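You operate a simulated robot arm through the tools that you are given. There is no shell and no other tool.

You run a simulated robot arm. Do the job below in one go: nothing can be reset, and whatever is moved stays where it is left.

## Task
Join chain piece No 35 to the piece on the button plate, narrow ends together.
Fine: push them together, press the flat red button once for the link, then the big yellow button once for its keeper.

It is judged by the outcome, as a careful person would: the job done as asked, and still so three seconds after it is handed in. It fails if anything else is knocked over, pushed out of place, dropped, spilled or broken.

## Robot
A 6-joint arm with a fingered hand, fixed in place. Base frame: the origin is on the floor under the middle of its stand, x ahead of it, y to its left, z up; the work surface is at about z = 908. Units: mm, rad, N and s.
With the tool pointing down near the work surface it reaches from about 260 to 680 mm from the base axis. Its first joint turns from -2.897 to 2.897 rad. Payload 4 kg.
The tool frame sits at the grasp point between the pads (the TCP): z along the fingers, y along the line on which they close. The tips reach 26 mm beyond it. The gripper opens to 148 mm; its body begins 73 mm behind the TCP. The gripper is a hand of 3 fingers: y runs from the thumb to the fingers, the wrist lies at [0, 0, -239] in the tool frame, and closing takes about 1.5 s.
Orientation is that of the tool frame in the base frame, as a unit quaternion [x, y, z, w]. With the fingers straight down and closing along the base's y, the tool's x points along the base's -x, its y along +y and its z along -z.

## Interface
- The arm moves only by the tool send_rows. Its argument "targets" is a list of rows, each a list of 6 numbers: the shift along the tool's x, y, z in mm, then the turn, a rotation vector about the tool's x, y, z in degrees. In form: [[dx, dy, dz, ax, ay, az], ...]. A call has 1 to 20 rows; each row is the pose to reach, as a shift and turn from the pose commanded when the call began, along the tool's axes at that moment. "fingers" is the gripper command, from -1 (fully open) to 1 (shut), values between in proportion, set as the call begins (left out, the last holds). A row lasts 0.2 s, in which the tool goes at most 50 mm and 0.15 rad; a call with a longer step from one row to the next is refused whole, and so is a gripper value outside its range. Where a pose cannot be reached the arm comes as near as it can. A force on the tool above 40 N (or 10 N above the force at the start of the call, whichever is more), or a blocked arm, ends the call early, and 0.2 s more pass. The fingers move at their own pace (about 153 mm/s each) and stop on an object; they squeeze with about 26 N. The grip force told is the motor's: it shows also when the fingers shut on nothing. Time passes only in rows, and 0.2 s behind the last, so rows that repeat a pose let the fingers close. It gives the time, the measured TCP pose, the force on the tool (base axes), the opening and the grip force at its end, in the units of the frame above (readings bear some noise), with the torque about the TCP (base axes, N m) and any sound that the robot's microphone picked up, and new pictures: "show" is both (left out), scene, wrist or none.
- Cameras (640 x 400 px; columns grow to the right, rows downward): "scene" is fixed at [53.1, 655, 1645]; the picture's right is [-0.85, -0.52, 0.00], its down [-0.31, 0.51, -0.80] and it looks along [0.42, -0.68, -0.60] (base axes); focal length 369 px, centre (320, 200). "wrist" rides on the gripper at [68, -39, -90] in the tool frame; the picture's right is [0.50, 0.87, 0.00], its down [-0.65, 0.38, -0.65] and it looks along [-0.57, 0.33, 0.76] (tool axes); focal length 222 px, centre (320, 200). There is no depth. A picture from a camera that has moved, and an enlarged one, comes with that camera's place and axes in the base frame and with its lens. The place of the scene camera against the robot may be out by one fixed shift of up to 12 mm in any direction.
- move_column(by): moves the trunk up (or, below 0, down) by that many mm; the arm rides with it, the base frame stays. It gives what a move gives, with no picture.
- move_fingers(finger1, finger2, thumb_bend): sets how far each is bent, from 0 (flat) to 1 (curled in); at 0.3 the hand is open as for a grip, at 0.7 the pads meet at the TCP. One left out holds its place. A second passes; each finger stops where it meets its share of the squeeze, and holds until it gets a number again. A gripper value or a shape takes the hand back. It gives what a move gives, with no picture; readings hold the bend of each and the force on the fingers (four entries, about 0 where the hand has none), thumb and palm.
- set_grasp(shape): the hand has 3 fingers and takes this shape, open, in about a second: jaw (thumb against the fingers, like two jaws); tri (thumb and two fingers); tip (a fingertip pinch); poke (one finger out to press); point (the index stretched); flat (the hand flat); cup (the hand cupped); fist (a fist). The gripper value then closes the fingers along that shape, each until it touches; the sizes above hold for jaw. It gives what a move gives, with no picture.
- enlarge(camera, box): a new picture of the part [left, top, right, bottom] of that camera's present view, enlarged. It takes no simulated time.
- job_done(): hands the job in; it is judged then, once.

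Nothing tells you positions but the pictures and the camera data. Unless the task says otherwise, let go and move clear before handing in.

The tools are called after "Call:" as name(argument=value, ...) on one line, values as JSON. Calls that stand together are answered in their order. send_rows: Moves the arm, as the interface text tells. Its arguments: {"type":"object","properties":{"targets":{"type":"array","items":{"type":"array","items":{"type":"number"}}},"fingers":{"type":"number"},"show":{"type":"string","enum":["both","scene","wrist","none"]}},"required":["targets"]} The other tools are called the same way: move_column (by) moves the trunk up or down; set_grasp (shape) gives the hand a shape; move_fingers (finger1, finger2, thumb_bend) moves the fingers one by one; enlarge (camera, box) takes an enlarged picture of a part of a camera's view; job_done () hands the job in.

At the start:

```text
time_s: 0.0
ee_pos: [415.0, -85.0, 1252.6]
orientation: [0.0, 1.0, 0.0, 0.001]
force: [0.1, -0.7, -0.1]
moment: [-0.02, 0.02, -0.02]
grip_width: 147.6
grip_force: 0.2
shape: jaw
bend: [0.3, 0.3, 0.3]
finger forces: [0.1, 0.1, 0.0, 0.0, 0.0, 0.0]
trunk travel left (down, up): [-275.0, 42.0]
```

scene: 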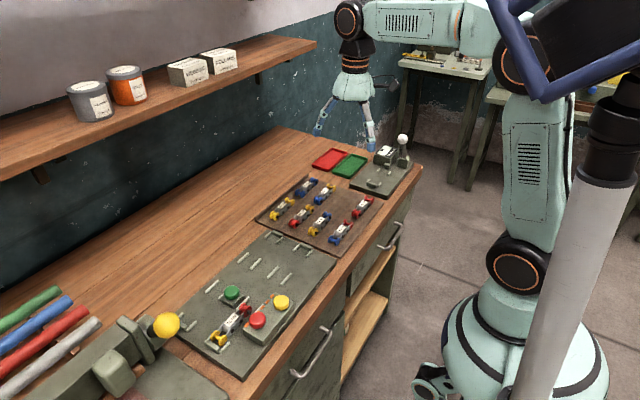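
wrist: 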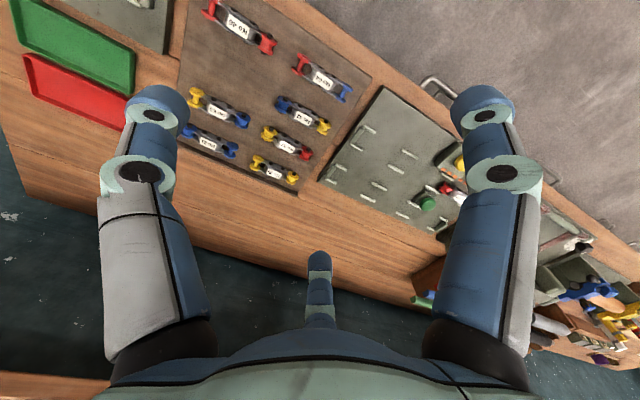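

I see a bench with a tray of chain pieces, a button plate with one piece on it and several buttons (green, red, yellow, plus a yellow ball). I'll enlarge the pictures to read the labels and learn the plate's layout.

Call:
enlarge(camera="scene", box=[250, 160, 390, 250])

Call:
enlarge(camera="scene", box=[170, 230, 340, 380])

Call:
enlarge(camera="wrist", box=[180, 0, 380, 190])

Call:
enlarge(camera="wrist", box=[320, 90, 480, 250])

```text
4.44 times, centred on (320, 205) of scene
camera zoom: at [53.1, 655.0, 1645.0], right [-0.85, -0.52, 0.0], down [-0.31, 0.51, -0.8], along [0.42, -0.68, -0.6], focal length 1639 px, centre (320, 178)
```

zoom: 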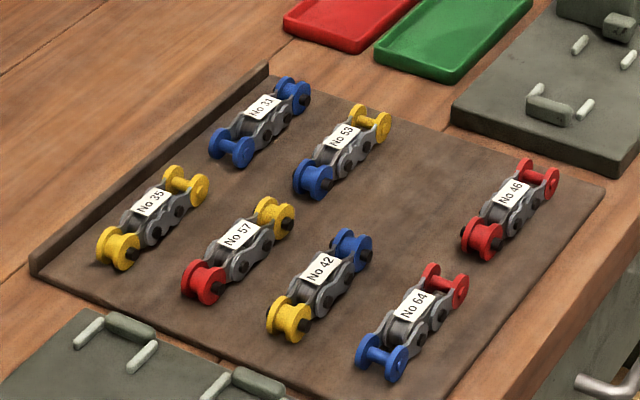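

```text
2.67 times, centred on (255, 305) of scene
camera zoom: at [53.1, 655.0, 1645.0], right [-0.85, -0.52, 0.0], down [-0.31, 0.51, -0.8], along [0.42, -0.68, -0.6], focal length 984 px, centre (493, -80)
```

zoom: 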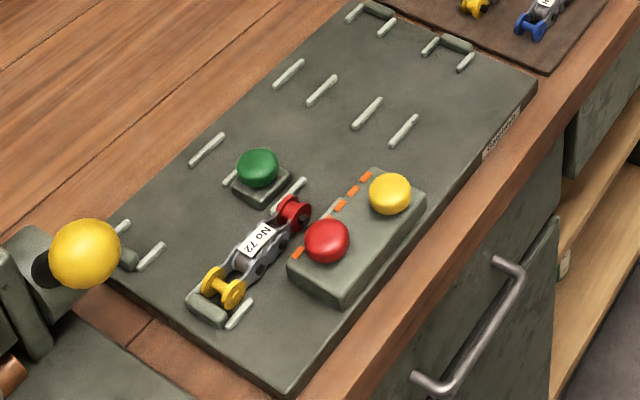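

```text
2.11 times, centred on (280, 95) of wrist
camera zoom: at [345.4, -124.7, 1343.7], right [-0.5, 0.87, 0.0], down [0.65, 0.38, 0.65], along [0.57, 0.33, -0.76], focal length 468 px, centre (404, 421)
```

zoom: 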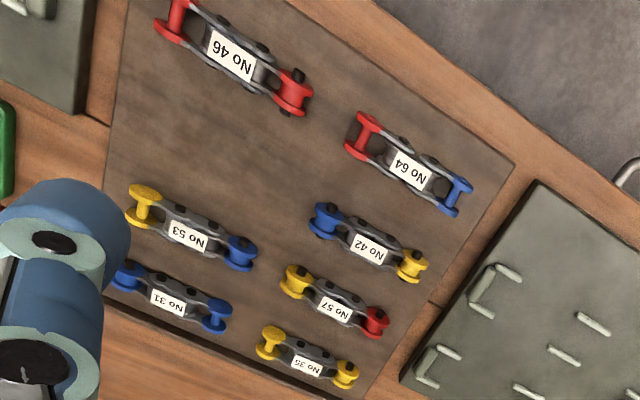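

```text
2.50 times, centred on (400, 170) of wrist
camera zoom: at [345.4, -124.7, 1343.7], right [-0.5, 0.87, 0.0], down [0.65, 0.38, 0.65], along [0.57, 0.33, -0.76], focal length 555 px, centre (120, 275)
```

zoom: 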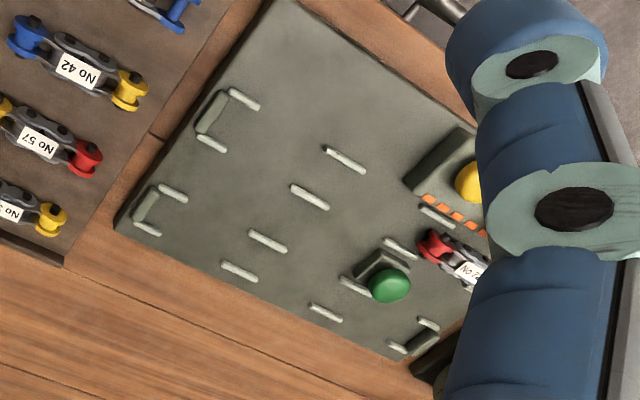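

No 35 sits at about (646, -73) on the tray, and the button plate piece, No 72, at about (485, 335) lying along y. I'll bring the wrist camera over the button plate to study it closely first.

Call:
send_rows(targets=[[14, 37, 13, 0, 0, 0], [28, 74, 26, 0, 0, 0], [42, 111, 38, 0, 0, 0], [57, 148, 51, 0, 0, 0], [71, 185, 64, 0, 0, 0], [85, 222, 77, 0, 0, 0], [100, 259, 90, 0, 0, 0], [114, 297, 102, 0, 0, 0]], show="both")

```text
time_s: 1.8
ee_pos: [298.9, 213.0, 1150.3]
orientation: [0.0, 1.0, 0.0, 0.001]
force: [-0.7, 0.2, -0.5]
moment: [-0.02, 0.01, -0.04]
grip_width: 147.8
grip_force: 0.1
shape: jaw
bend: [0.3, 0.3, 0.3]
finger forces: [0.1, 0.0, 0.0, 0.1, 0.0, 0.1]
trunk travel left (down, up): [-275.0, 42.0]
camera wrist: at [230.0, 173.2, 1241.7], right [-0.5, 0.87, 0.0], down [0.65, 0.38, 0.65], along [0.57, 0.33, -0.76], focal length 222 px, centre (320, 200)
```

scene: 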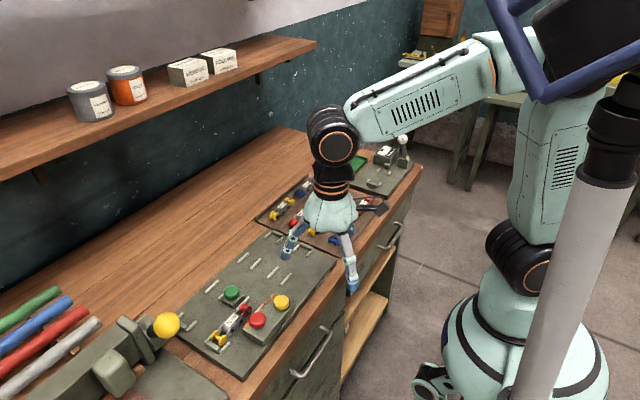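
wrist: 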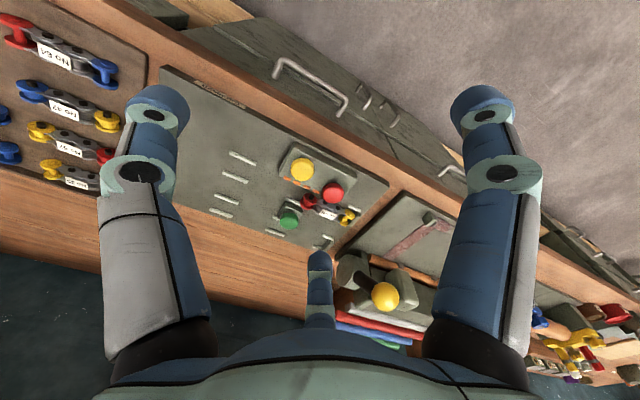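

The plate is now in the gap between the fingers; I'll enlarge it to see the shape of No 72's ends, the lane and the buttons.

Call:
enlarge(camera="wrist", box=[190, 120, 400, 260])

Call:
enlarge(camera="wrist", box=[280, 170, 370, 230])

Call:
enlarge(camera="scene", box=[195, 280, 300, 355])

```text
2.86 times, centred on (295, 190) of wrist
camera zoom: at [230.0, 173.2, 1241.7], right [-0.5, 0.87, 0.0], down [0.65, 0.38, 0.65], along [0.57, 0.33, -0.76], focal length 635 px, centre (391, 229)
```

zoom: 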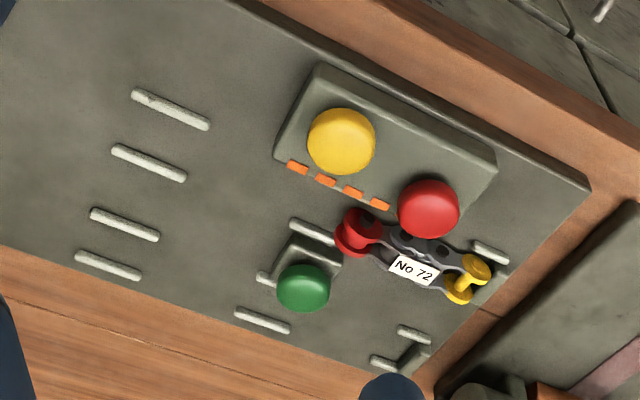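

```text
6.67 times, centred on (325, 200) of wrist
camera zoom: at [230.0, 173.2, 1241.7], right [-0.5, 0.87, 0.0], down [0.65, 0.38, 0.65], along [0.57, 0.33, -0.76], focal length 1481 px, centre (287, 200)
```

zoom: 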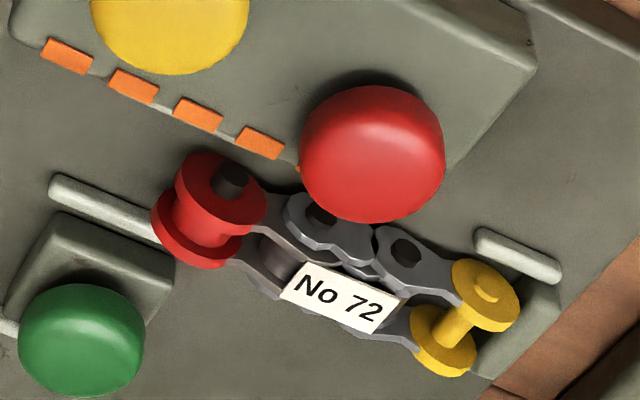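

```text
5.33 times, centred on (248, 318) of scene
camera zoom: at [53.1, 655.0, 1645.0], right [-0.85, -0.52, 0.0], down [-0.31, 0.51, -0.8], along [0.42, -0.68, -0.6], focal length 1967 px, centre (707, -427)
```

zoom: 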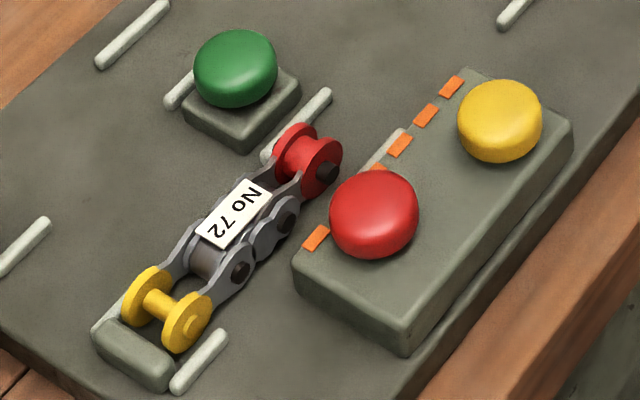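

No 72 lies along y with its wide yellow end against the end stop (+y) and its narrow red roller end facing -y. No 35's narrow barrel end also faces +y, so it needs no turning. Next I'll check how the fingers are laid out and look at No 35 more closely.

Call:
enlarge(camera="scene", box=[260, 170, 400, 300])

Call:
set_grasp(shape="tip")

Call:
enlarge(camera="scene", box=[260, 170, 400, 300])

Call:
enlarge(camera="wrist", box=[0, 0, 640, 400])

```text
3.08 times, centred on (330, 235) of scene
camera zoom: at [53.1, 655.0, 1645.0], right [-0.85, -0.52, 0.0], down [-0.31, 0.51, -0.8], along [0.42, -0.68, -0.6], focal length 1135 px, centre (289, 92)
```

zoom: 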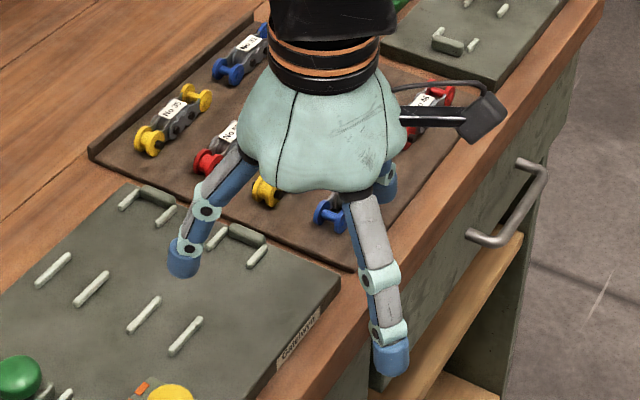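

```text
time_s: 2.7
ee_pos: [298.0, 212.0, 1151.5]
orientation: [0.0, 1.0, 0.0, 0.001]
force: [0.1, 0.2, -1.2]
moment: [0.0, 0.01, -0.01]
grip_width: 147.7
grip_force: 0.0
shape: tip
bend: [0.3, 0.3, 0.3]
finger forces: [0.1, 0.0, 0.0, 0.0, 0.0, 0.0]
trunk travel left (down, up): [-275.0, 42.0]
```

```text
3.08 times, centred on (330, 235) of scene
camera zoom: at [53.1, 655.0, 1645.0], right [-0.85, -0.52, 0.0], down [-0.31, 0.51, -0.8], along [0.42, -0.68, -0.6], focal length 1135 px, centre (289, 92)
```

zoom: 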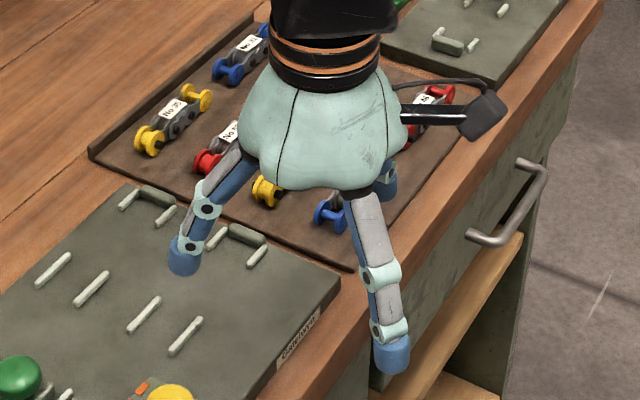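

```text
1.00 times, centred on (320, 200) of wrist (not enlarged: the box is as wide or as high as the picture)
camera zoom: at [230.3, 171.9, 1242.1], right [-0.5, 0.87, 0.0], down [0.65, 0.38, 0.65], along [0.57, 0.33, -0.76], focal length 222 px, centre (320, 200)
```

zoom: 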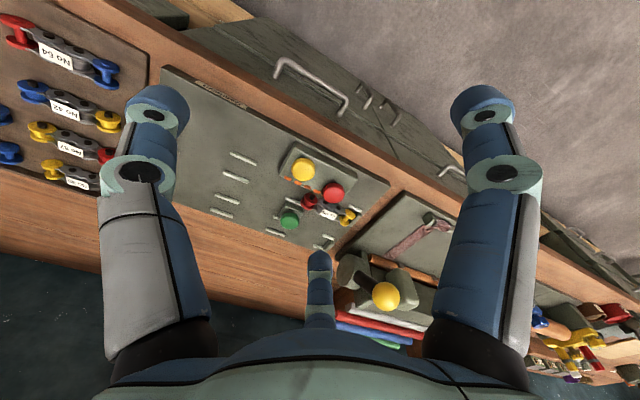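

The layout is clear: lane A (x≈477) runs along y between rails, with the button box beside it, red button at about (425, 310) and yellow at about (408, 245). I'll turn the hand a quarter turn so that it closes across the chain, and go look at No 35 from above.

Call:
send_rows(targets=[[-27, -21, 8, 0, 0, 8.18], [-54, -42, 16, 0, 0, 16.36], [-81, -63, 25, 0, 0, 24.55], [-109, -84, 33, 0, 0, 32.73], [-136, -105, 41, 0, 0, 40.91], [-163, -127, 49, 0, 0, 49.09], [-190, -148, 58, 0, 0, 57.27], [-217, -169, 66, 0, 0, 65.45], [-245, -190, 74, 0, 0, 73.64], [-272, -211, 82, 0, 0, 81.82], [-299, -232, 90, 0, 0, 90]], show="both")

```text
time_s: 5.1
ee_pos: [598.9, -21.0, 1061.1]
orientation: [0.708, 0.706, 0.0, 0.0]
force: [-0.5, -0.9, -0.7]
moment: [0.01, 0.01, 0.01]
grip_width: 147.9
grip_force: 0.0
shape: tip
bend: [0.3, 0.3, 0.3]
finger forces: [0.0, 0.0, 0.0, 0.0, 0.1, 0.0]
trunk travel left (down, up): [-275.0, 42.0]
camera wrist: at [559.9, 46.1, 1151.3], right [0.87, 0.5, 0.0], down [0.38, -0.66, 0.65], along [0.33, -0.57, -0.76], focal length 222 px, centre (320, 200)
```

scene: 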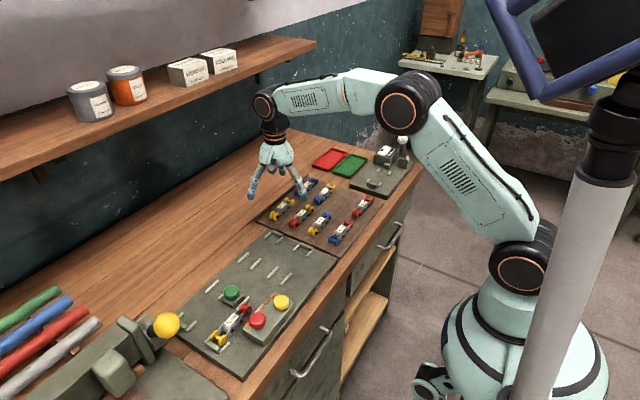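
wrist: 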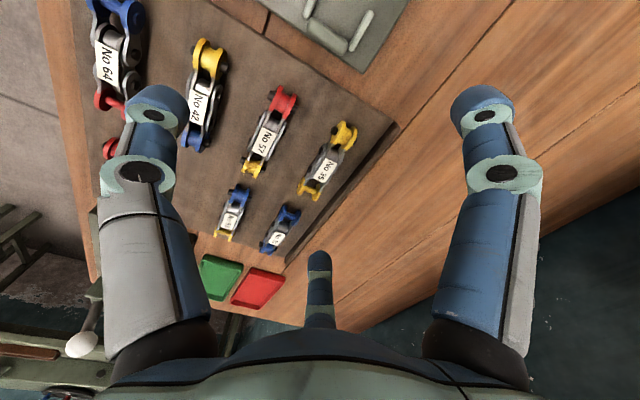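

Call:
enlarge(camera="wrist", box=[200, 60, 420, 260])

Call:
enlarge(camera="wrist", box=[280, 110, 370, 210])

Call:
enlarge(camera="scene", box=[225, 130, 345, 235])

```text
2.00 times, centred on (310, 160) of wrist
camera zoom: at [559.9, 46.1, 1151.3], right [0.87, 0.5, 0.0], down [0.38, -0.66, 0.65], along [0.33, -0.57, -0.76], focal length 444 px, centre (340, 280)
```

zoom: 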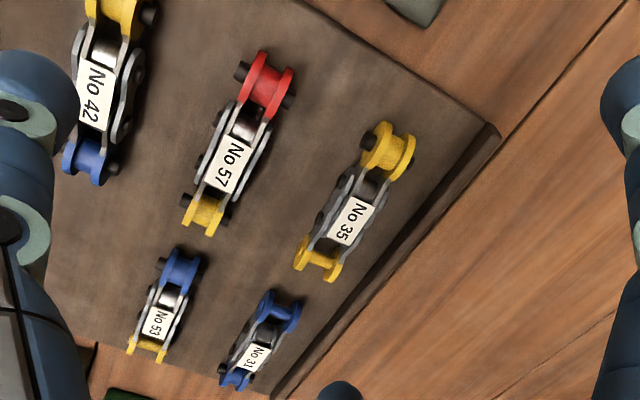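

```text
4.00 times, centred on (325, 160) of wrist
camera zoom: at [559.9, 46.1, 1151.3], right [0.87, 0.5, 0.0], down [0.38, -0.66, 0.65], along [0.33, -0.57, -0.76], focal length 888 px, centre (300, 360)
```

zoom: 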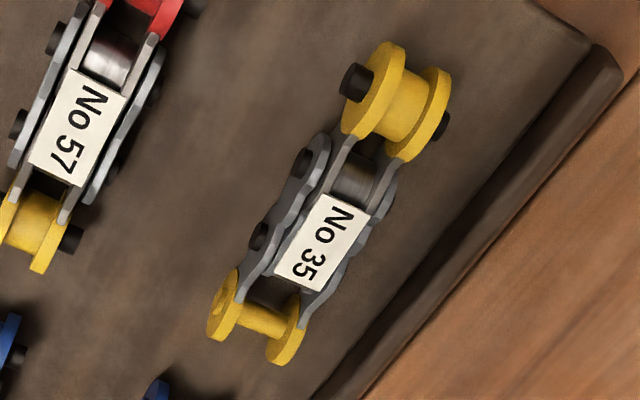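

```text
3.81 times, centred on (285, 182) of scene
camera zoom: at [53.1, 655.0, 1645.0], right [-0.85, -0.52, 0.0], down [-0.31, 0.51, -0.8], along [0.42, -0.68, -0.6], focal length 1405 px, centre (453, 267)
```

zoom: 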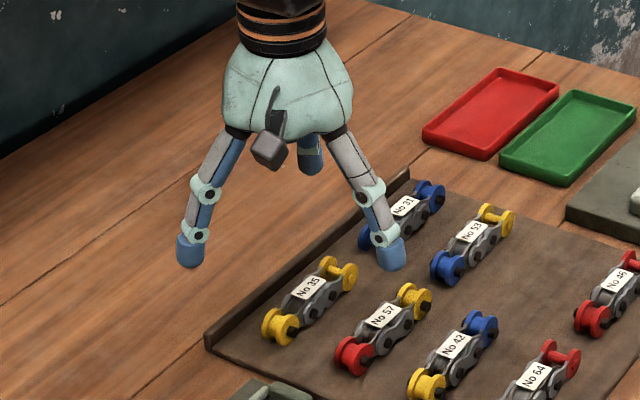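

I confirm that No 35 is at about (636, -74) with its narrow (barrel) end towards +y and its wide spool end towards -y. I'll go back to the jaw shape, half-close the fingers and hover over it.

Call:
set_grasp(shape="jaw")

Call:
send_rows(targets=[[-18, 14, 20, 0, 0, 0], [-36, 28, 40, 0, 0, 0], [-53, 41, 61, 0, 0, 0], [-53, 41, 61, 0, 0, 0], [-53, 41, 61, 0, 0, 0]], fingers=0.2, show="both")

Call:
enlarge(camera="scene", box=[225, 130, 345, 235])

Call:
enlarge(camera="wrist", box=[180, 80, 460, 280])

```text
time_s: 6.0
ee_pos: [598.5, -20.2, 1060.2]
orientation: [0.706, 0.708, 0.0, -0.001]
force: [-0.4, -0.8, -0.4]
moment: [0.03, -0.01, 0.02]
grip_width: 148.0
grip_force: 0.0
shape: jaw
bend: [0.3, 0.3, 0.3]
finger forces: [0.1, 0.1, 0.0, 0.0, 0.1, 0.0]
trunk travel left (down, up): [-275.0, 42.0]
```

```text
time_s: 7.2
ee_pos: [639.9, -73.1, 1001.2]
orientation: [0.707, 0.707, 0.0, 0.0]
force: [-0.3, -0.1, -0.7]
moment: [0.0, 0.0, -0.01]
grip_width: 59.5
grip_force: 0.1
shape: jaw
bend: [0.77, 0.77, 0.7]
finger forces: [0.0, 0.0, 0.0, 0.1, 0.0, 0.0]
trunk travel left (down, up): [-275.0, 42.0]
camera wrist: at [600.6, -6.2, 1090.9], right [0.87, 0.5, 0.0], down [0.38, -0.66, 0.65], along [0.33, -0.57, -0.76], focal length 222 px, centre (320, 200)
```

scene: 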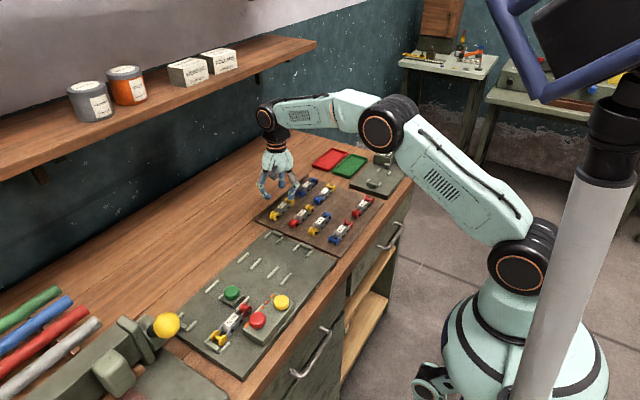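
wrist: 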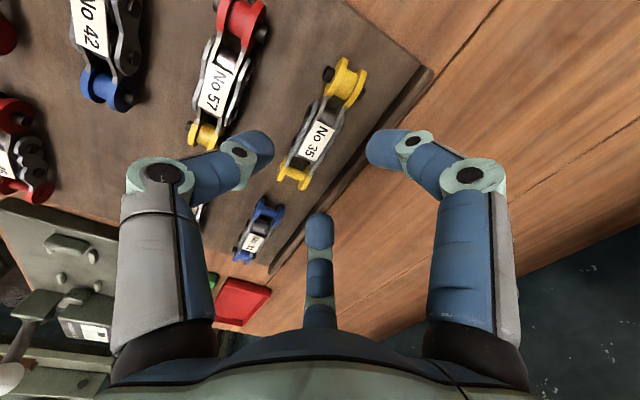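

```text
3.81 times, centred on (285, 182) of scene
camera zoom: at [53.1, 655.0, 1645.0], right [-0.85, -0.52, 0.0], down [-0.31, 0.51, -0.8], along [0.42, -0.68, -0.6], focal length 1405 px, centre (453, 267)
```

zoom: 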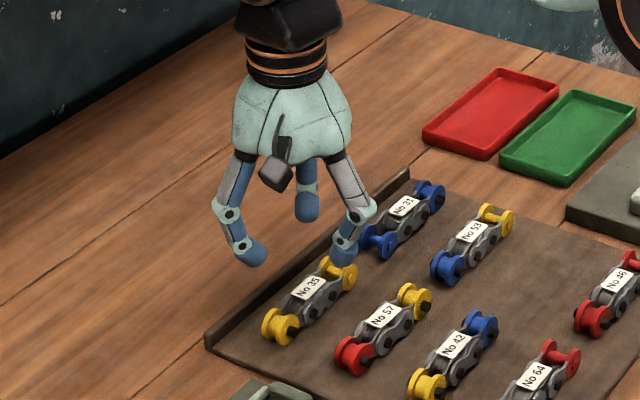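

```text
2.00 times, centred on (320, 180) of wrist
camera zoom: at [600.6, -6.2, 1090.9], right [0.87, 0.5, 0.0], down [0.38, -0.66, 0.65], along [0.33, -0.57, -0.76], focal length 444 px, centre (320, 240)
```

zoom: 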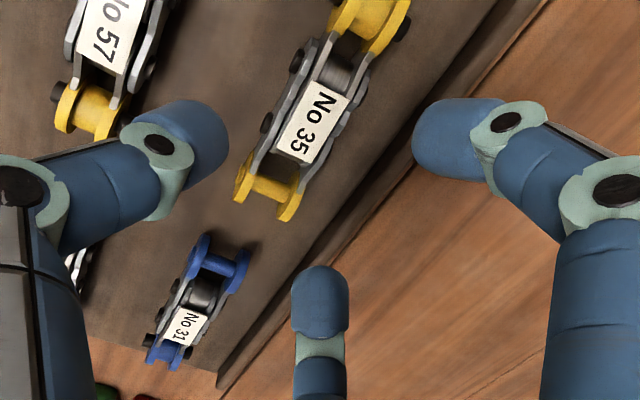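

The hand is centred over No 35, and the three fingers close radially (two on the +x side, thumb on the -x side). The tray's rim is near on the +x side, so I'll look closer at the gap before descending.

Call:
enlarge(camera="wrist", box=[250, 50, 400, 200])

Call:
enlarge(camera="scene", box=[255, 170, 325, 225])

```text
2.67 times, centred on (325, 125) of wrist
camera zoom: at [600.6, -6.2, 1090.9], right [0.87, 0.5, 0.0], down [0.38, -0.66, 0.65], along [0.33, -0.57, -0.76], focal length 592 px, centre (307, 400)
```

zoom: 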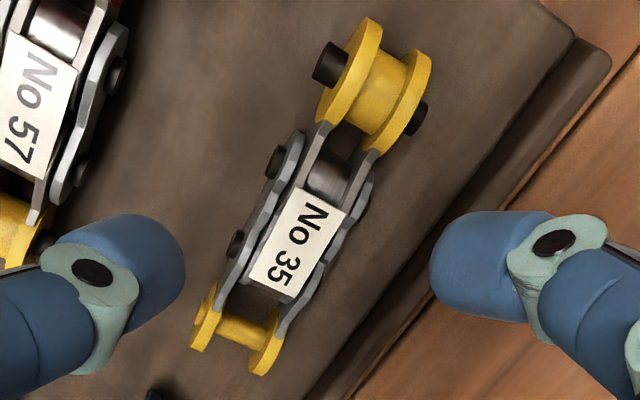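

```text
7.27 times, centred on (290, 198) of scene
camera zoom: at [53.1, 655.0, 1645.0], right [-0.85, -0.52, 0.0], down [-0.31, 0.51, -0.8], along [0.42, -0.68, -0.6], focal length 2682 px, centre (538, 218)
```

zoom: 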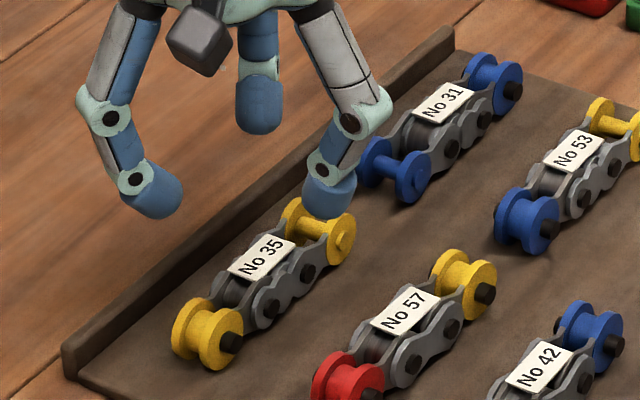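

The gap between No 35 and the rim is about 21 mm, so I'll bring the two fingers closer in and leave the thumb wider, then check before lowering.

Call:
move_fingers(finger1=0.85, finger2=0.85, thumb_bend=0.65)

Call:
send_rows(targets=[[0.5, 5, 15, 0, 0, 0], [0.5, 5, 30, 0, 0, 0], [0.5, 5, 30, 0, 0, 0]], show="both")

Call:
enlarge(camera="wrist", box=[220, 60, 420, 260])

Call:
enlarge(camera="scene", box=[255, 170, 325, 225])

```text
time_s: 8.2
ee_pos: [639.5, -74.0, 1000.3]
orientation: [0.707, 0.707, 0.0, 0.0]
force: [0.0, 0.4, 0.6]
moment: [-0.01, -0.05, 0.0]
grip_width: 6.2
grip_force: 0.1
shape: fingers
bend: [0.83, 0.83, 0.65]
finger forces: [0.0, 0.1, 0.1, 0.0, 0.0, 0.0]
trunk travel left (down, up): [-275.0, 42.0]
```

```text
time_s: 9.0
ee_pos: [645.5, -72.2, 970.4]
orientation: [0.707, 0.707, -0.001, 0.0]
force: [-0.2, -0.1, 0.0]
moment: [-0.02, 0.01, 0.03]
grip_width: 5.8
grip_force: 0.0
shape: fingers
bend: [0.83, 0.83, 0.65]
finger forces: [0.0, 0.0, 0.0, 0.1, 0.0, 0.0]
trunk travel left (down, up): [-275.0, 42.0]
camera wrist: at [605.4, -5.3, 1060.9], right [0.87, 0.5, 0.0], down [0.38, -0.65, 0.65], along [0.33, -0.57, -0.76], focal length 222 px, centre (320, 200)
```

scene: 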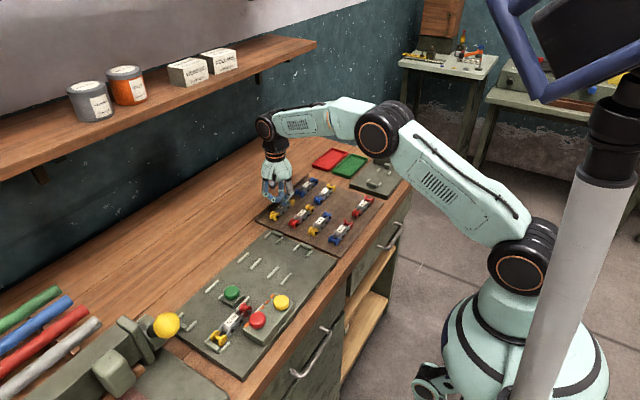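
wrist: 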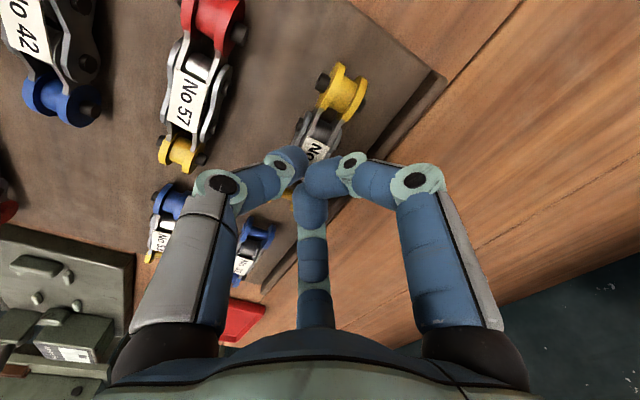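

```text
2.00 times, centred on (320, 160) of wrist
camera zoom: at [605.4, -5.3, 1060.9], right [0.87, 0.5, 0.0], down [0.38, -0.65, 0.65], along [0.33, -0.57, -0.76], focal length 444 px, centre (320, 280)
```

zoom: 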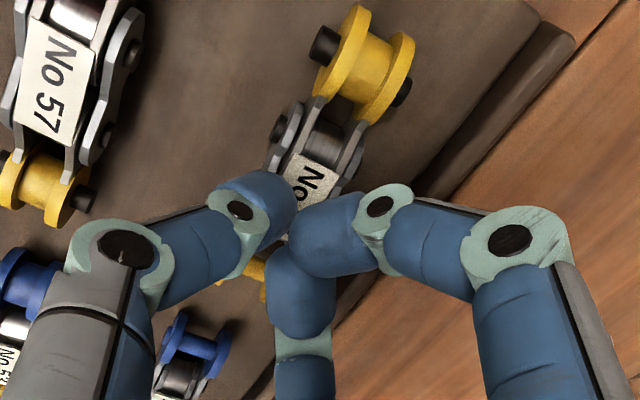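

```text
7.27 times, centred on (290, 198) of scene
camera zoom: at [53.1, 655.0, 1645.0], right [-0.85, -0.52, 0.0], down [-0.31, 0.51, -0.8], along [0.42, -0.68, -0.6], focal length 2682 px, centre (538, 218)
```

zoom: 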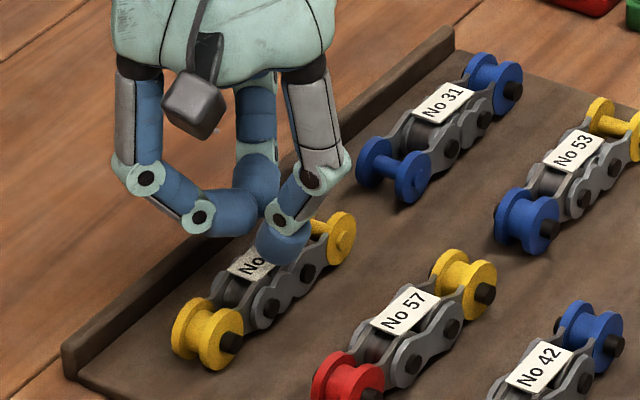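

In this mode the same numbers close the fingers much further, so I'll rise a little and set a more open pose.

Call:
send_rows(targets=[[0, 0, -15, 0, 0, 0], [0, 0, -30, 0, 0, 0]], show="none")

Call:
move_fingers(finger1=0.56, finger2=0.56, thumb_bend=0.48)

Call:
enlarge(camera="wrist", box=[220, 60, 420, 260])

Call:
enlarge(camera="scene", box=[255, 170, 325, 225])

```text
time_s: 9.6
ee_pos: [643.9, -72.4, 1001.1]
orientation: [0.707, 0.707, 0.0, 0.0]
force: [-0.6, 1.4, -0.9]
moment: [-0.03, 0.0, 0.01]
grip_width: 5.9
grip_force: 0.1
shape: fingers
bend: [0.83, 0.83, 0.65]
finger forces: [0.0, 0.1, 0.0, 0.1, 0.0, 0.1]
trunk travel left (down, up): [-275.0, 42.0]
```

```text
time_s: 10.6
ee_pos: [645.3, -70.8, 1000.8]
orientation: [0.707, 0.707, 0.0, -0.001]
force: [-0.8, -0.4, 0.5]
moment: [-0.03, -0.06, -0.01]
grip_width: 55.2
grip_force: 0.2
shape: fingers
bend: [0.56, 0.56, 0.48]
finger forces: [0.0, 0.0, 0.0, 0.0, 0.0, 0.1]
trunk travel left (down, up): [-275.0, 42.0]
```

```text
2.00 times, centred on (320, 160) of wrist
camera zoom: at [605.2, -5.4, 1091.1], right [0.87, 0.5, 0.0], down [0.38, -0.66, 0.65], along [0.33, -0.57, -0.76], focal length 444 px, centre (320, 280)
```

zoom: 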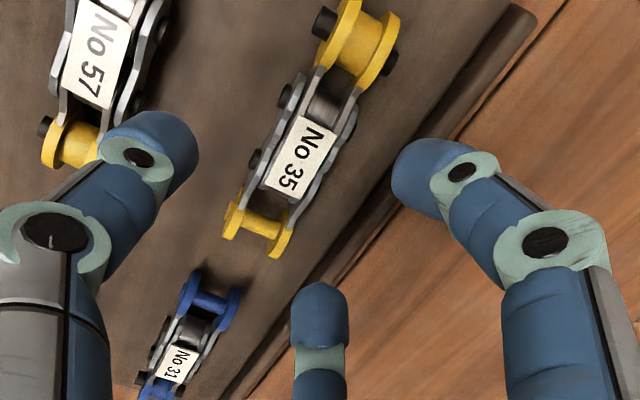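

```text
7.27 times, centred on (290, 198) of scene
camera zoom: at [53.1, 655.0, 1645.0], right [-0.85, -0.52, 0.0], down [-0.31, 0.51, -0.8], along [0.42, -0.68, -0.6], focal length 2682 px, centre (538, 218)
```

zoom: 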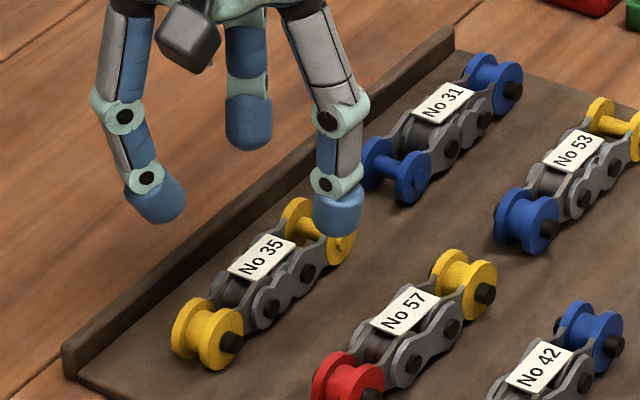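

The fingers are now nearly upright with tips about 31 mm below the TCP. I'll narrow the two fingers slightly so they fit beside the chain's waist and come down in steps.

Call:
move_fingers(finger1=0.6, finger2=0.6, thumb_bend=0.48)

Call:
send_rows(targets=[[-1.5, 1.5, 10, 0, 0, 0], [-1.5, 1.5, 20, 0, 0, 0], [-1.5, 1.5, 25, 0, 0, 0], [-1.5, 1.5, 25, 0, 0, 0]], show="both")

Call:
enlarge(camera="wrist", box=[220, 60, 420, 260])

Call:
enlarge(camera="scene", box=[255, 170, 325, 225])

```text
time_s: 11.6
ee_pos: [645.6, -72.0, 1001.1]
orientation: [0.707, 0.707, 0.0, 0.0]
force: [0.0, 0.6, 0.6]
moment: [0.02, 0.01, 0.0]
grip_width: 50.2
grip_force: 0.0
shape: fingers
bend: [0.6, 0.6, 0.48]
finger forces: [0.0, 0.0, 0.1, 0.1, 0.0, 0.0]
trunk travel left (down, up): [-275.0, 42.0]
```

```text
time_s: 12.6
ee_pos: [646.2, -73.5, 974.4]
orientation: [0.707, 0.707, 0.0, 0.0]
force: [-0.5, 0.0, 0.4]
moment: [0.03, 0.0, 0.0]
grip_width: 50.2
grip_force: 0.0
shape: fingers
bend: [0.6, 0.6, 0.48]
finger forces: [0.1, 0.1, 0.0, 0.0, 0.1, 0.1]
trunk travel left (down, up): [-275.0, 42.0]
camera wrist: at [606.6, -6.8, 1065.7], right [0.87, 0.5, 0.0], down [0.38, -0.65, 0.65], along [0.33, -0.57, -0.76], focal length 222 px, centre (320, 200)
```

scene: 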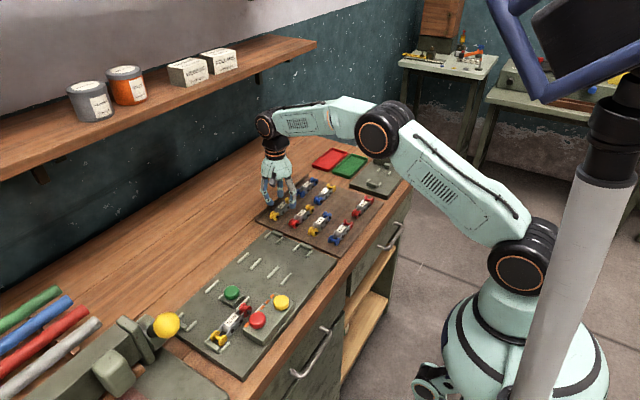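
wrist: 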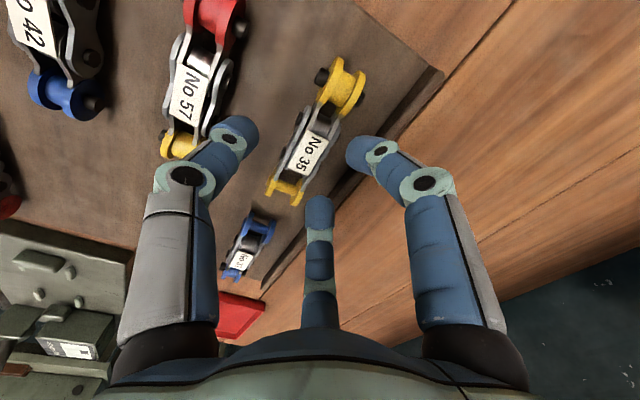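

```text
2.00 times, centred on (320, 160) of wrist
camera zoom: at [606.6, -6.8, 1065.7], right [0.87, 0.5, 0.0], down [0.38, -0.65, 0.65], along [0.33, -0.57, -0.76], focal length 444 px, centre (320, 280)
```

zoom: 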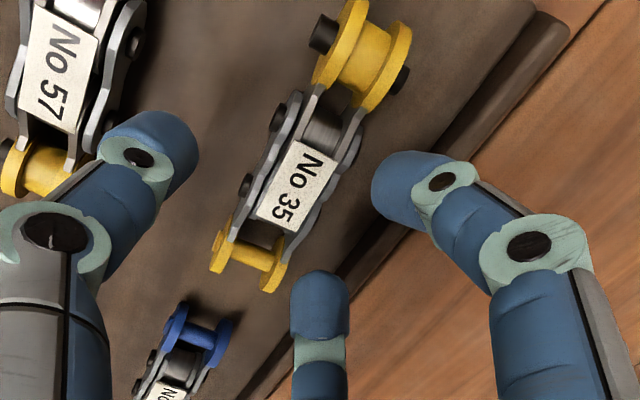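

```text
7.27 times, centred on (290, 198) of scene
camera zoom: at [53.1, 655.0, 1645.0], right [-0.85, -0.52, 0.0], down [-0.31, 0.51, -0.8], along [0.42, -0.68, -0.6], focal length 2682 px, centre (538, 218)
```

zoom: 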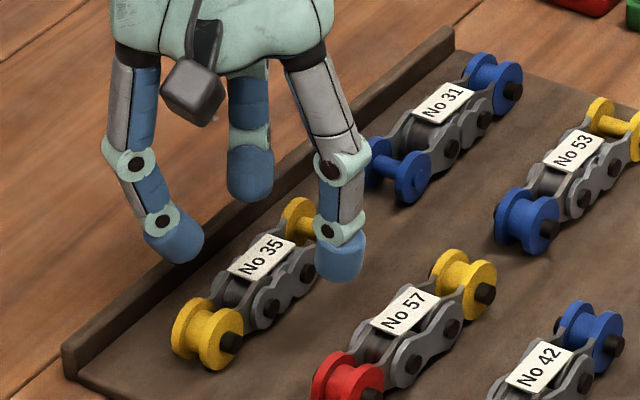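

The fingers line up with the gap between No 35 and the rim. I'll lower in small steps, watching the force.

Call:
send_rows(targets=[[0, 0, 6, 0, 0, 0], [0, 0, 12, 0, 0, 0], [0, 0, 16, 0, 0, 0], [0, 0, 16, 0, 0, 0]], show="both")

Call:
enlarge(camera="wrist", box=[220, 60, 420, 260])

Call:
enlarge(camera="scene", box=[255, 170, 325, 225])

```text
time_s: 13.6
ee_pos: [646.4, -75.2, 959.5]
orientation: [0.707, 0.707, 0.0, 0.0]
force: [0.9, 1.2, 0.1]
moment: [0.0, -0.04, -0.04]
grip_width: 50.1
grip_force: 0.2
shape: fingers
bend: [0.6, 0.6, 0.48]
finger forces: [0.0, 0.5, 0.0, 0.1, 0.0, 0.0]
trunk travel left (down, up): [-275.0, 42.0]
camera wrist: at [606.6, -6.9, 1050.0], right [0.87, 0.5, 0.0], down [0.38, -0.65, 0.65], along [0.33, -0.57, -0.76], focal length 222 px, centre (320, 200)
```

scene: 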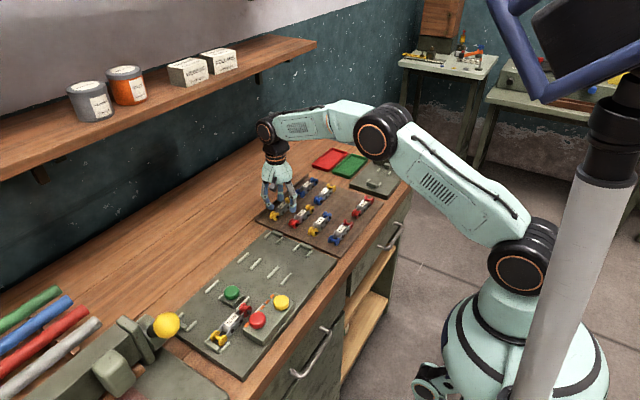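
wrist: 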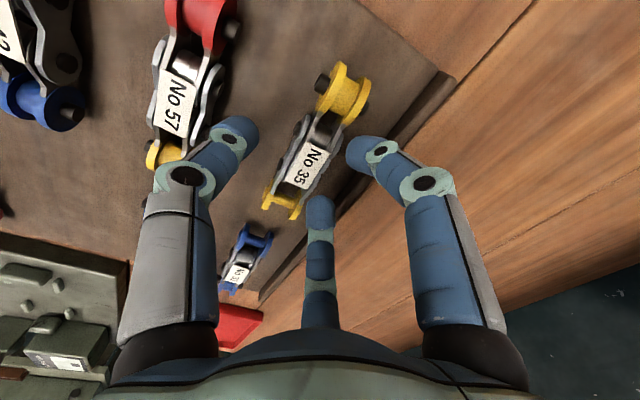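

```text
2.00 times, centred on (320, 160) of wrist
camera zoom: at [606.6, -6.9, 1050.0], right [0.87, 0.5, 0.0], down [0.38, -0.65, 0.65], along [0.33, -0.57, -0.76], focal length 444 px, centre (320, 280)
```

zoom: 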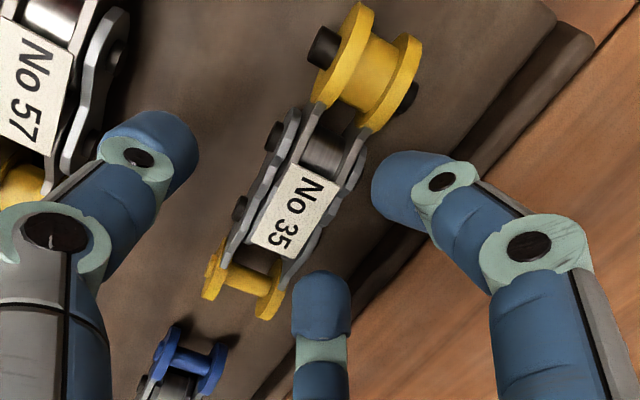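

```text
7.27 times, centred on (290, 198) of scene
camera zoom: at [53.1, 655.0, 1645.0], right [-0.85, -0.52, 0.0], down [-0.31, 0.51, -0.8], along [0.42, -0.68, -0.6], focal length 2682 px, centre (538, 218)
```

zoom: 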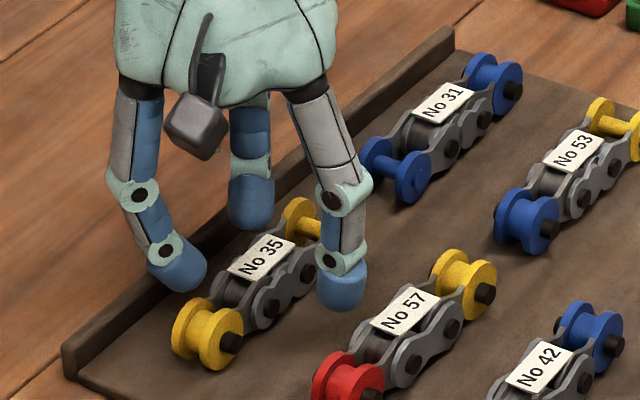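

Still clear, the tips now beside the chain's top. I'll lower another 8 mm.

Call:
send_rows(targets=[[0, 0, 3, 0, 0, 0], [0, 0, 6, 0, 0, 0], [0, 0, 8, 0, 0, 0], [0, 0, 8, 0, 0, 0]], show="both")

Call:
enlarge(camera="wrist", box=[220, 60, 420, 260])

Call:
enlarge(camera="scene", box=[255, 170, 325, 225])

```text
time_s: 14.6
ee_pos: [645.9, -74.3, 951.7]
orientation: [0.707, 0.707, 0.0, -0.001]
force: [1.2, -0.6, 0.2]
moment: [-0.01, -0.03, -0.03]
grip_width: 50.1
grip_force: 0.1
shape: fingers
bend: [0.6, 0.6, 0.48]
finger forces: [0.1, 0.3, 0.0, 0.0, 0.1, 0.0]
trunk travel left (down, up): [-275.0, 42.0]
camera wrist: at [606.8, -6.9, 1041.6], right [0.87, 0.5, 0.0], down [0.38, -0.66, 0.65], along [0.33, -0.57, -0.76], focal length 222 px, centre (320, 200)
```

scene: 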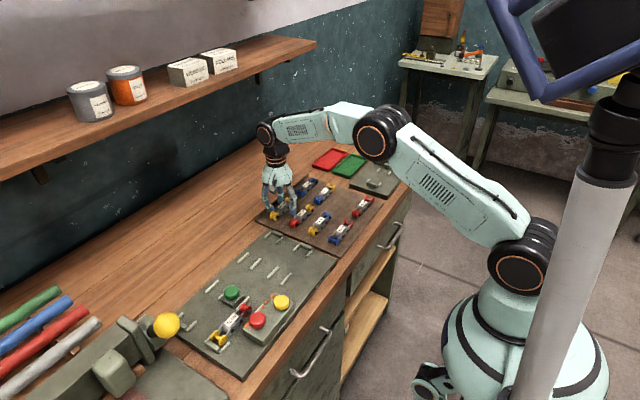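
wrist: 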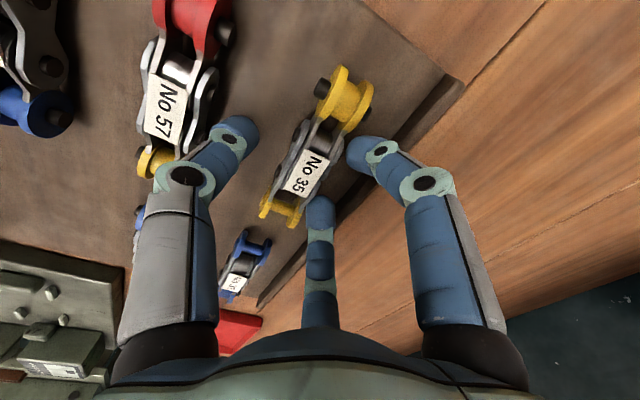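

```text
2.00 times, centred on (320, 160) of wrist
camera zoom: at [606.8, -6.9, 1041.6], right [0.87, 0.5, 0.0], down [0.38, -0.66, 0.65], along [0.33, -0.57, -0.76], focal length 444 px, centre (320, 280)
```

zoom: 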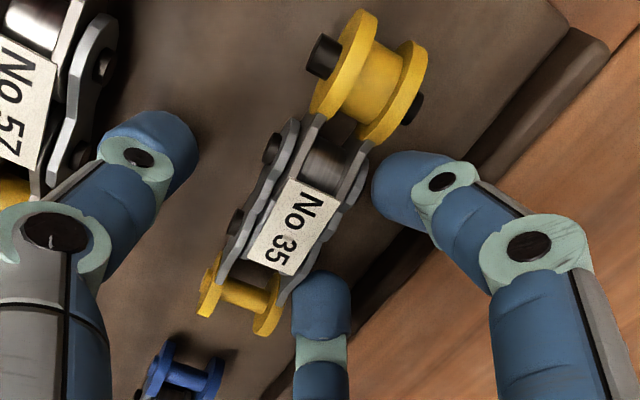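

```text
7.27 times, centred on (290, 198) of scene
camera zoom: at [53.1, 655.0, 1645.0], right [-0.85, -0.52, 0.0], down [-0.31, 0.51, -0.8], along [0.42, -0.68, -0.6], focal length 2682 px, centre (538, 218)
```

zoom: 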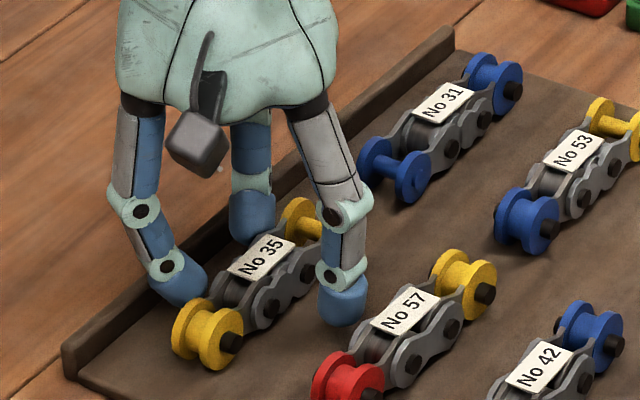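

The fingers straddle No 35's waist without contact. I'll bring in the thumb first, then squeeze with the fingers.

Call:
move_fingers(thumb_bend=0.75)

Call:
move_fingers(finger1=0.75, finger2=0.75, thumb_bend=0.75)

Call:
enlarge(camera="wrist", box=[220, 60, 420, 260])

Call:
enlarge(camera="scene", box=[255, 170, 325, 225])

```text
time_s: 15.6
ee_pos: [646.4, -73.9, 951.0]
orientation: [0.707, 0.707, 0.0, 0.0]
force: [-1.3, -0.4, 0.4]
moment: [-0.01, -0.01, 0.01]
grip_width: 31.3
grip_force: 13.0
shape: fingers
bend: [0.57, 0.57, 0.66]
finger forces: [6.2, 6.5, 0.1, 0.0, 13.9, 0.0]
trunk travel left (down, up): [-275.0, 42.0]
```

```text
time_s: 16.6
ee_pos: [645.9, -74.2, 951.8]
orientation: [0.707, 0.707, -0.001, 0.0]
force: [1.7, 0.7, 0.1]
moment: [0.01, -0.08, 0.0]
grip_width: 30.4
grip_force: 17.1
shape: fingers
bend: [0.59, 0.58, 0.65]
finger forces: [8.8, 8.8, 0.0, 0.1, 16.7, 0.0]
trunk travel left (down, up): [-275.0, 42.0]
```

```text
2.00 times, centred on (320, 160) of wrist
camera zoom: at [606.9, -6.9, 1041.6], right [0.87, 0.5, 0.0], down [0.38, -0.66, 0.65], along [0.33, -0.57, -0.76], focal length 444 px, centre (320, 280)
```

zoom: 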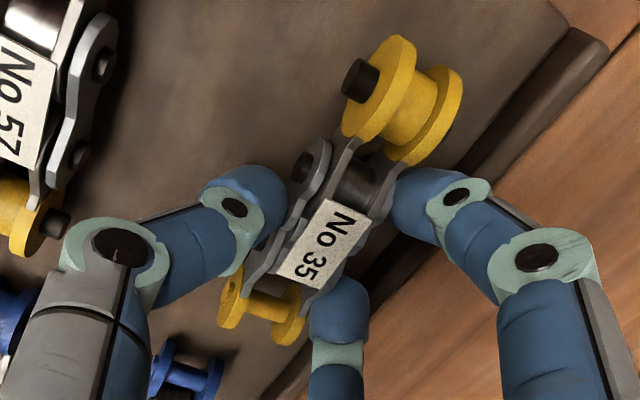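

```text
7.27 times, centred on (290, 198) of scene
camera zoom: at [53.1, 655.0, 1645.0], right [-0.85, -0.52, 0.0], down [-0.31, 0.51, -0.8], along [0.42, -0.68, -0.6], focal length 2682 px, centre (538, 218)
```

zoom: 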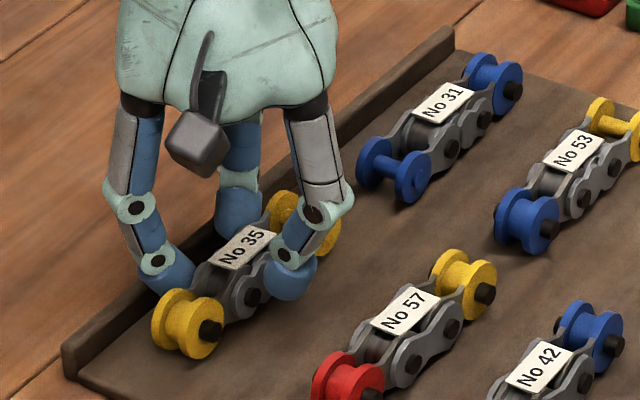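

No 35 is gripped (about 17 N, thumb against two fingers). I'll lift it gently and check that it hangs level.

Call:
send_rows(targets=[[0, 0, -5, 0, 0, 0], [0, 0, -12, 0, 0, 0], [0, 0, -25, 0, 0, 0], [0, 0, -45, 0, 0, 0], [0, 0, -65, 0, 0, 0], [0, 0, -80, 0, 0, 0], [0, 0, -80, 0, 0, 0]], show="both")

Call:
enlarge(camera="wrist", box=[220, 60, 420, 260])

Call:
enlarge(camera="scene", box=[245, 130, 335, 210])

```text
time_s: 18.2
ee_pos: [646.4, -74.4, 1031.3]
orientation: [0.708, 0.707, 0.0, 0.0]
force: [-0.5, -0.1, -2.4]
moment: [-0.01, -0.02, 0.02]
grip_width: 30.4
grip_force: 16.7
shape: fingers
bend: [0.59, 0.58, 0.65]
finger forces: [8.6, 8.4, 0.0, 0.0, 17.0, 0.0]
trunk travel left (down, up): [-275.0, 42.0]
camera wrist: at [606.7, -7.3, 1122.6], right [0.87, 0.5, 0.0], down [0.38, -0.66, 0.65], along [0.33, -0.57, -0.76], focal length 222 px, centre (320, 200)
```

scene: 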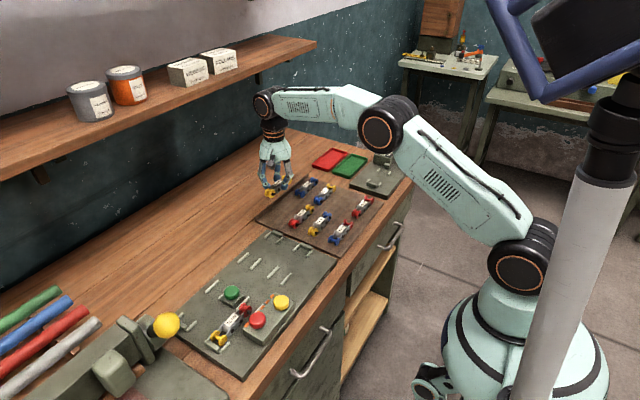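
wrist: 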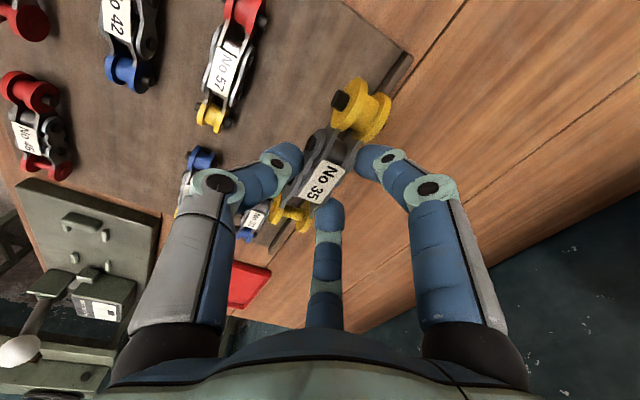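

```text
2.00 times, centred on (320, 160) of wrist
camera zoom: at [606.7, -7.3, 1122.6], right [0.87, 0.5, 0.0], down [0.38, -0.66, 0.65], along [0.33, -0.57, -0.76], focal length 444 px, centre (320, 280)
```

zoom: 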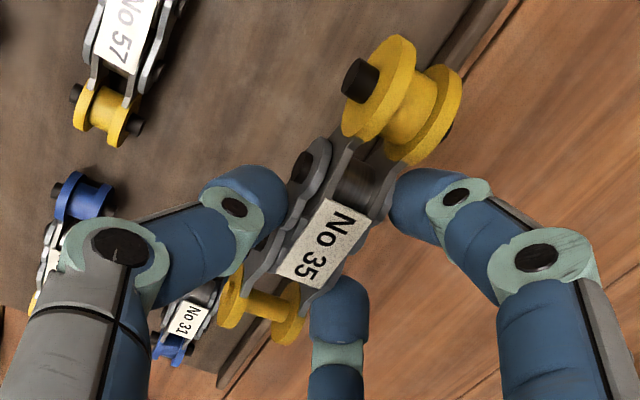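

```text
5.00 times, centred on (290, 170) of scene
camera zoom: at [53.1, 655.0, 1645.0], right [-0.85, -0.52, 0.0], down [-0.31, 0.51, -0.8], along [0.42, -0.68, -0.6], focal length 1844 px, centre (470, 350)
```

zoom: 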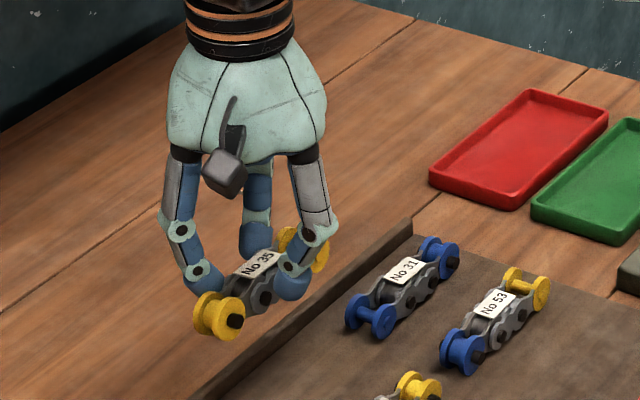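

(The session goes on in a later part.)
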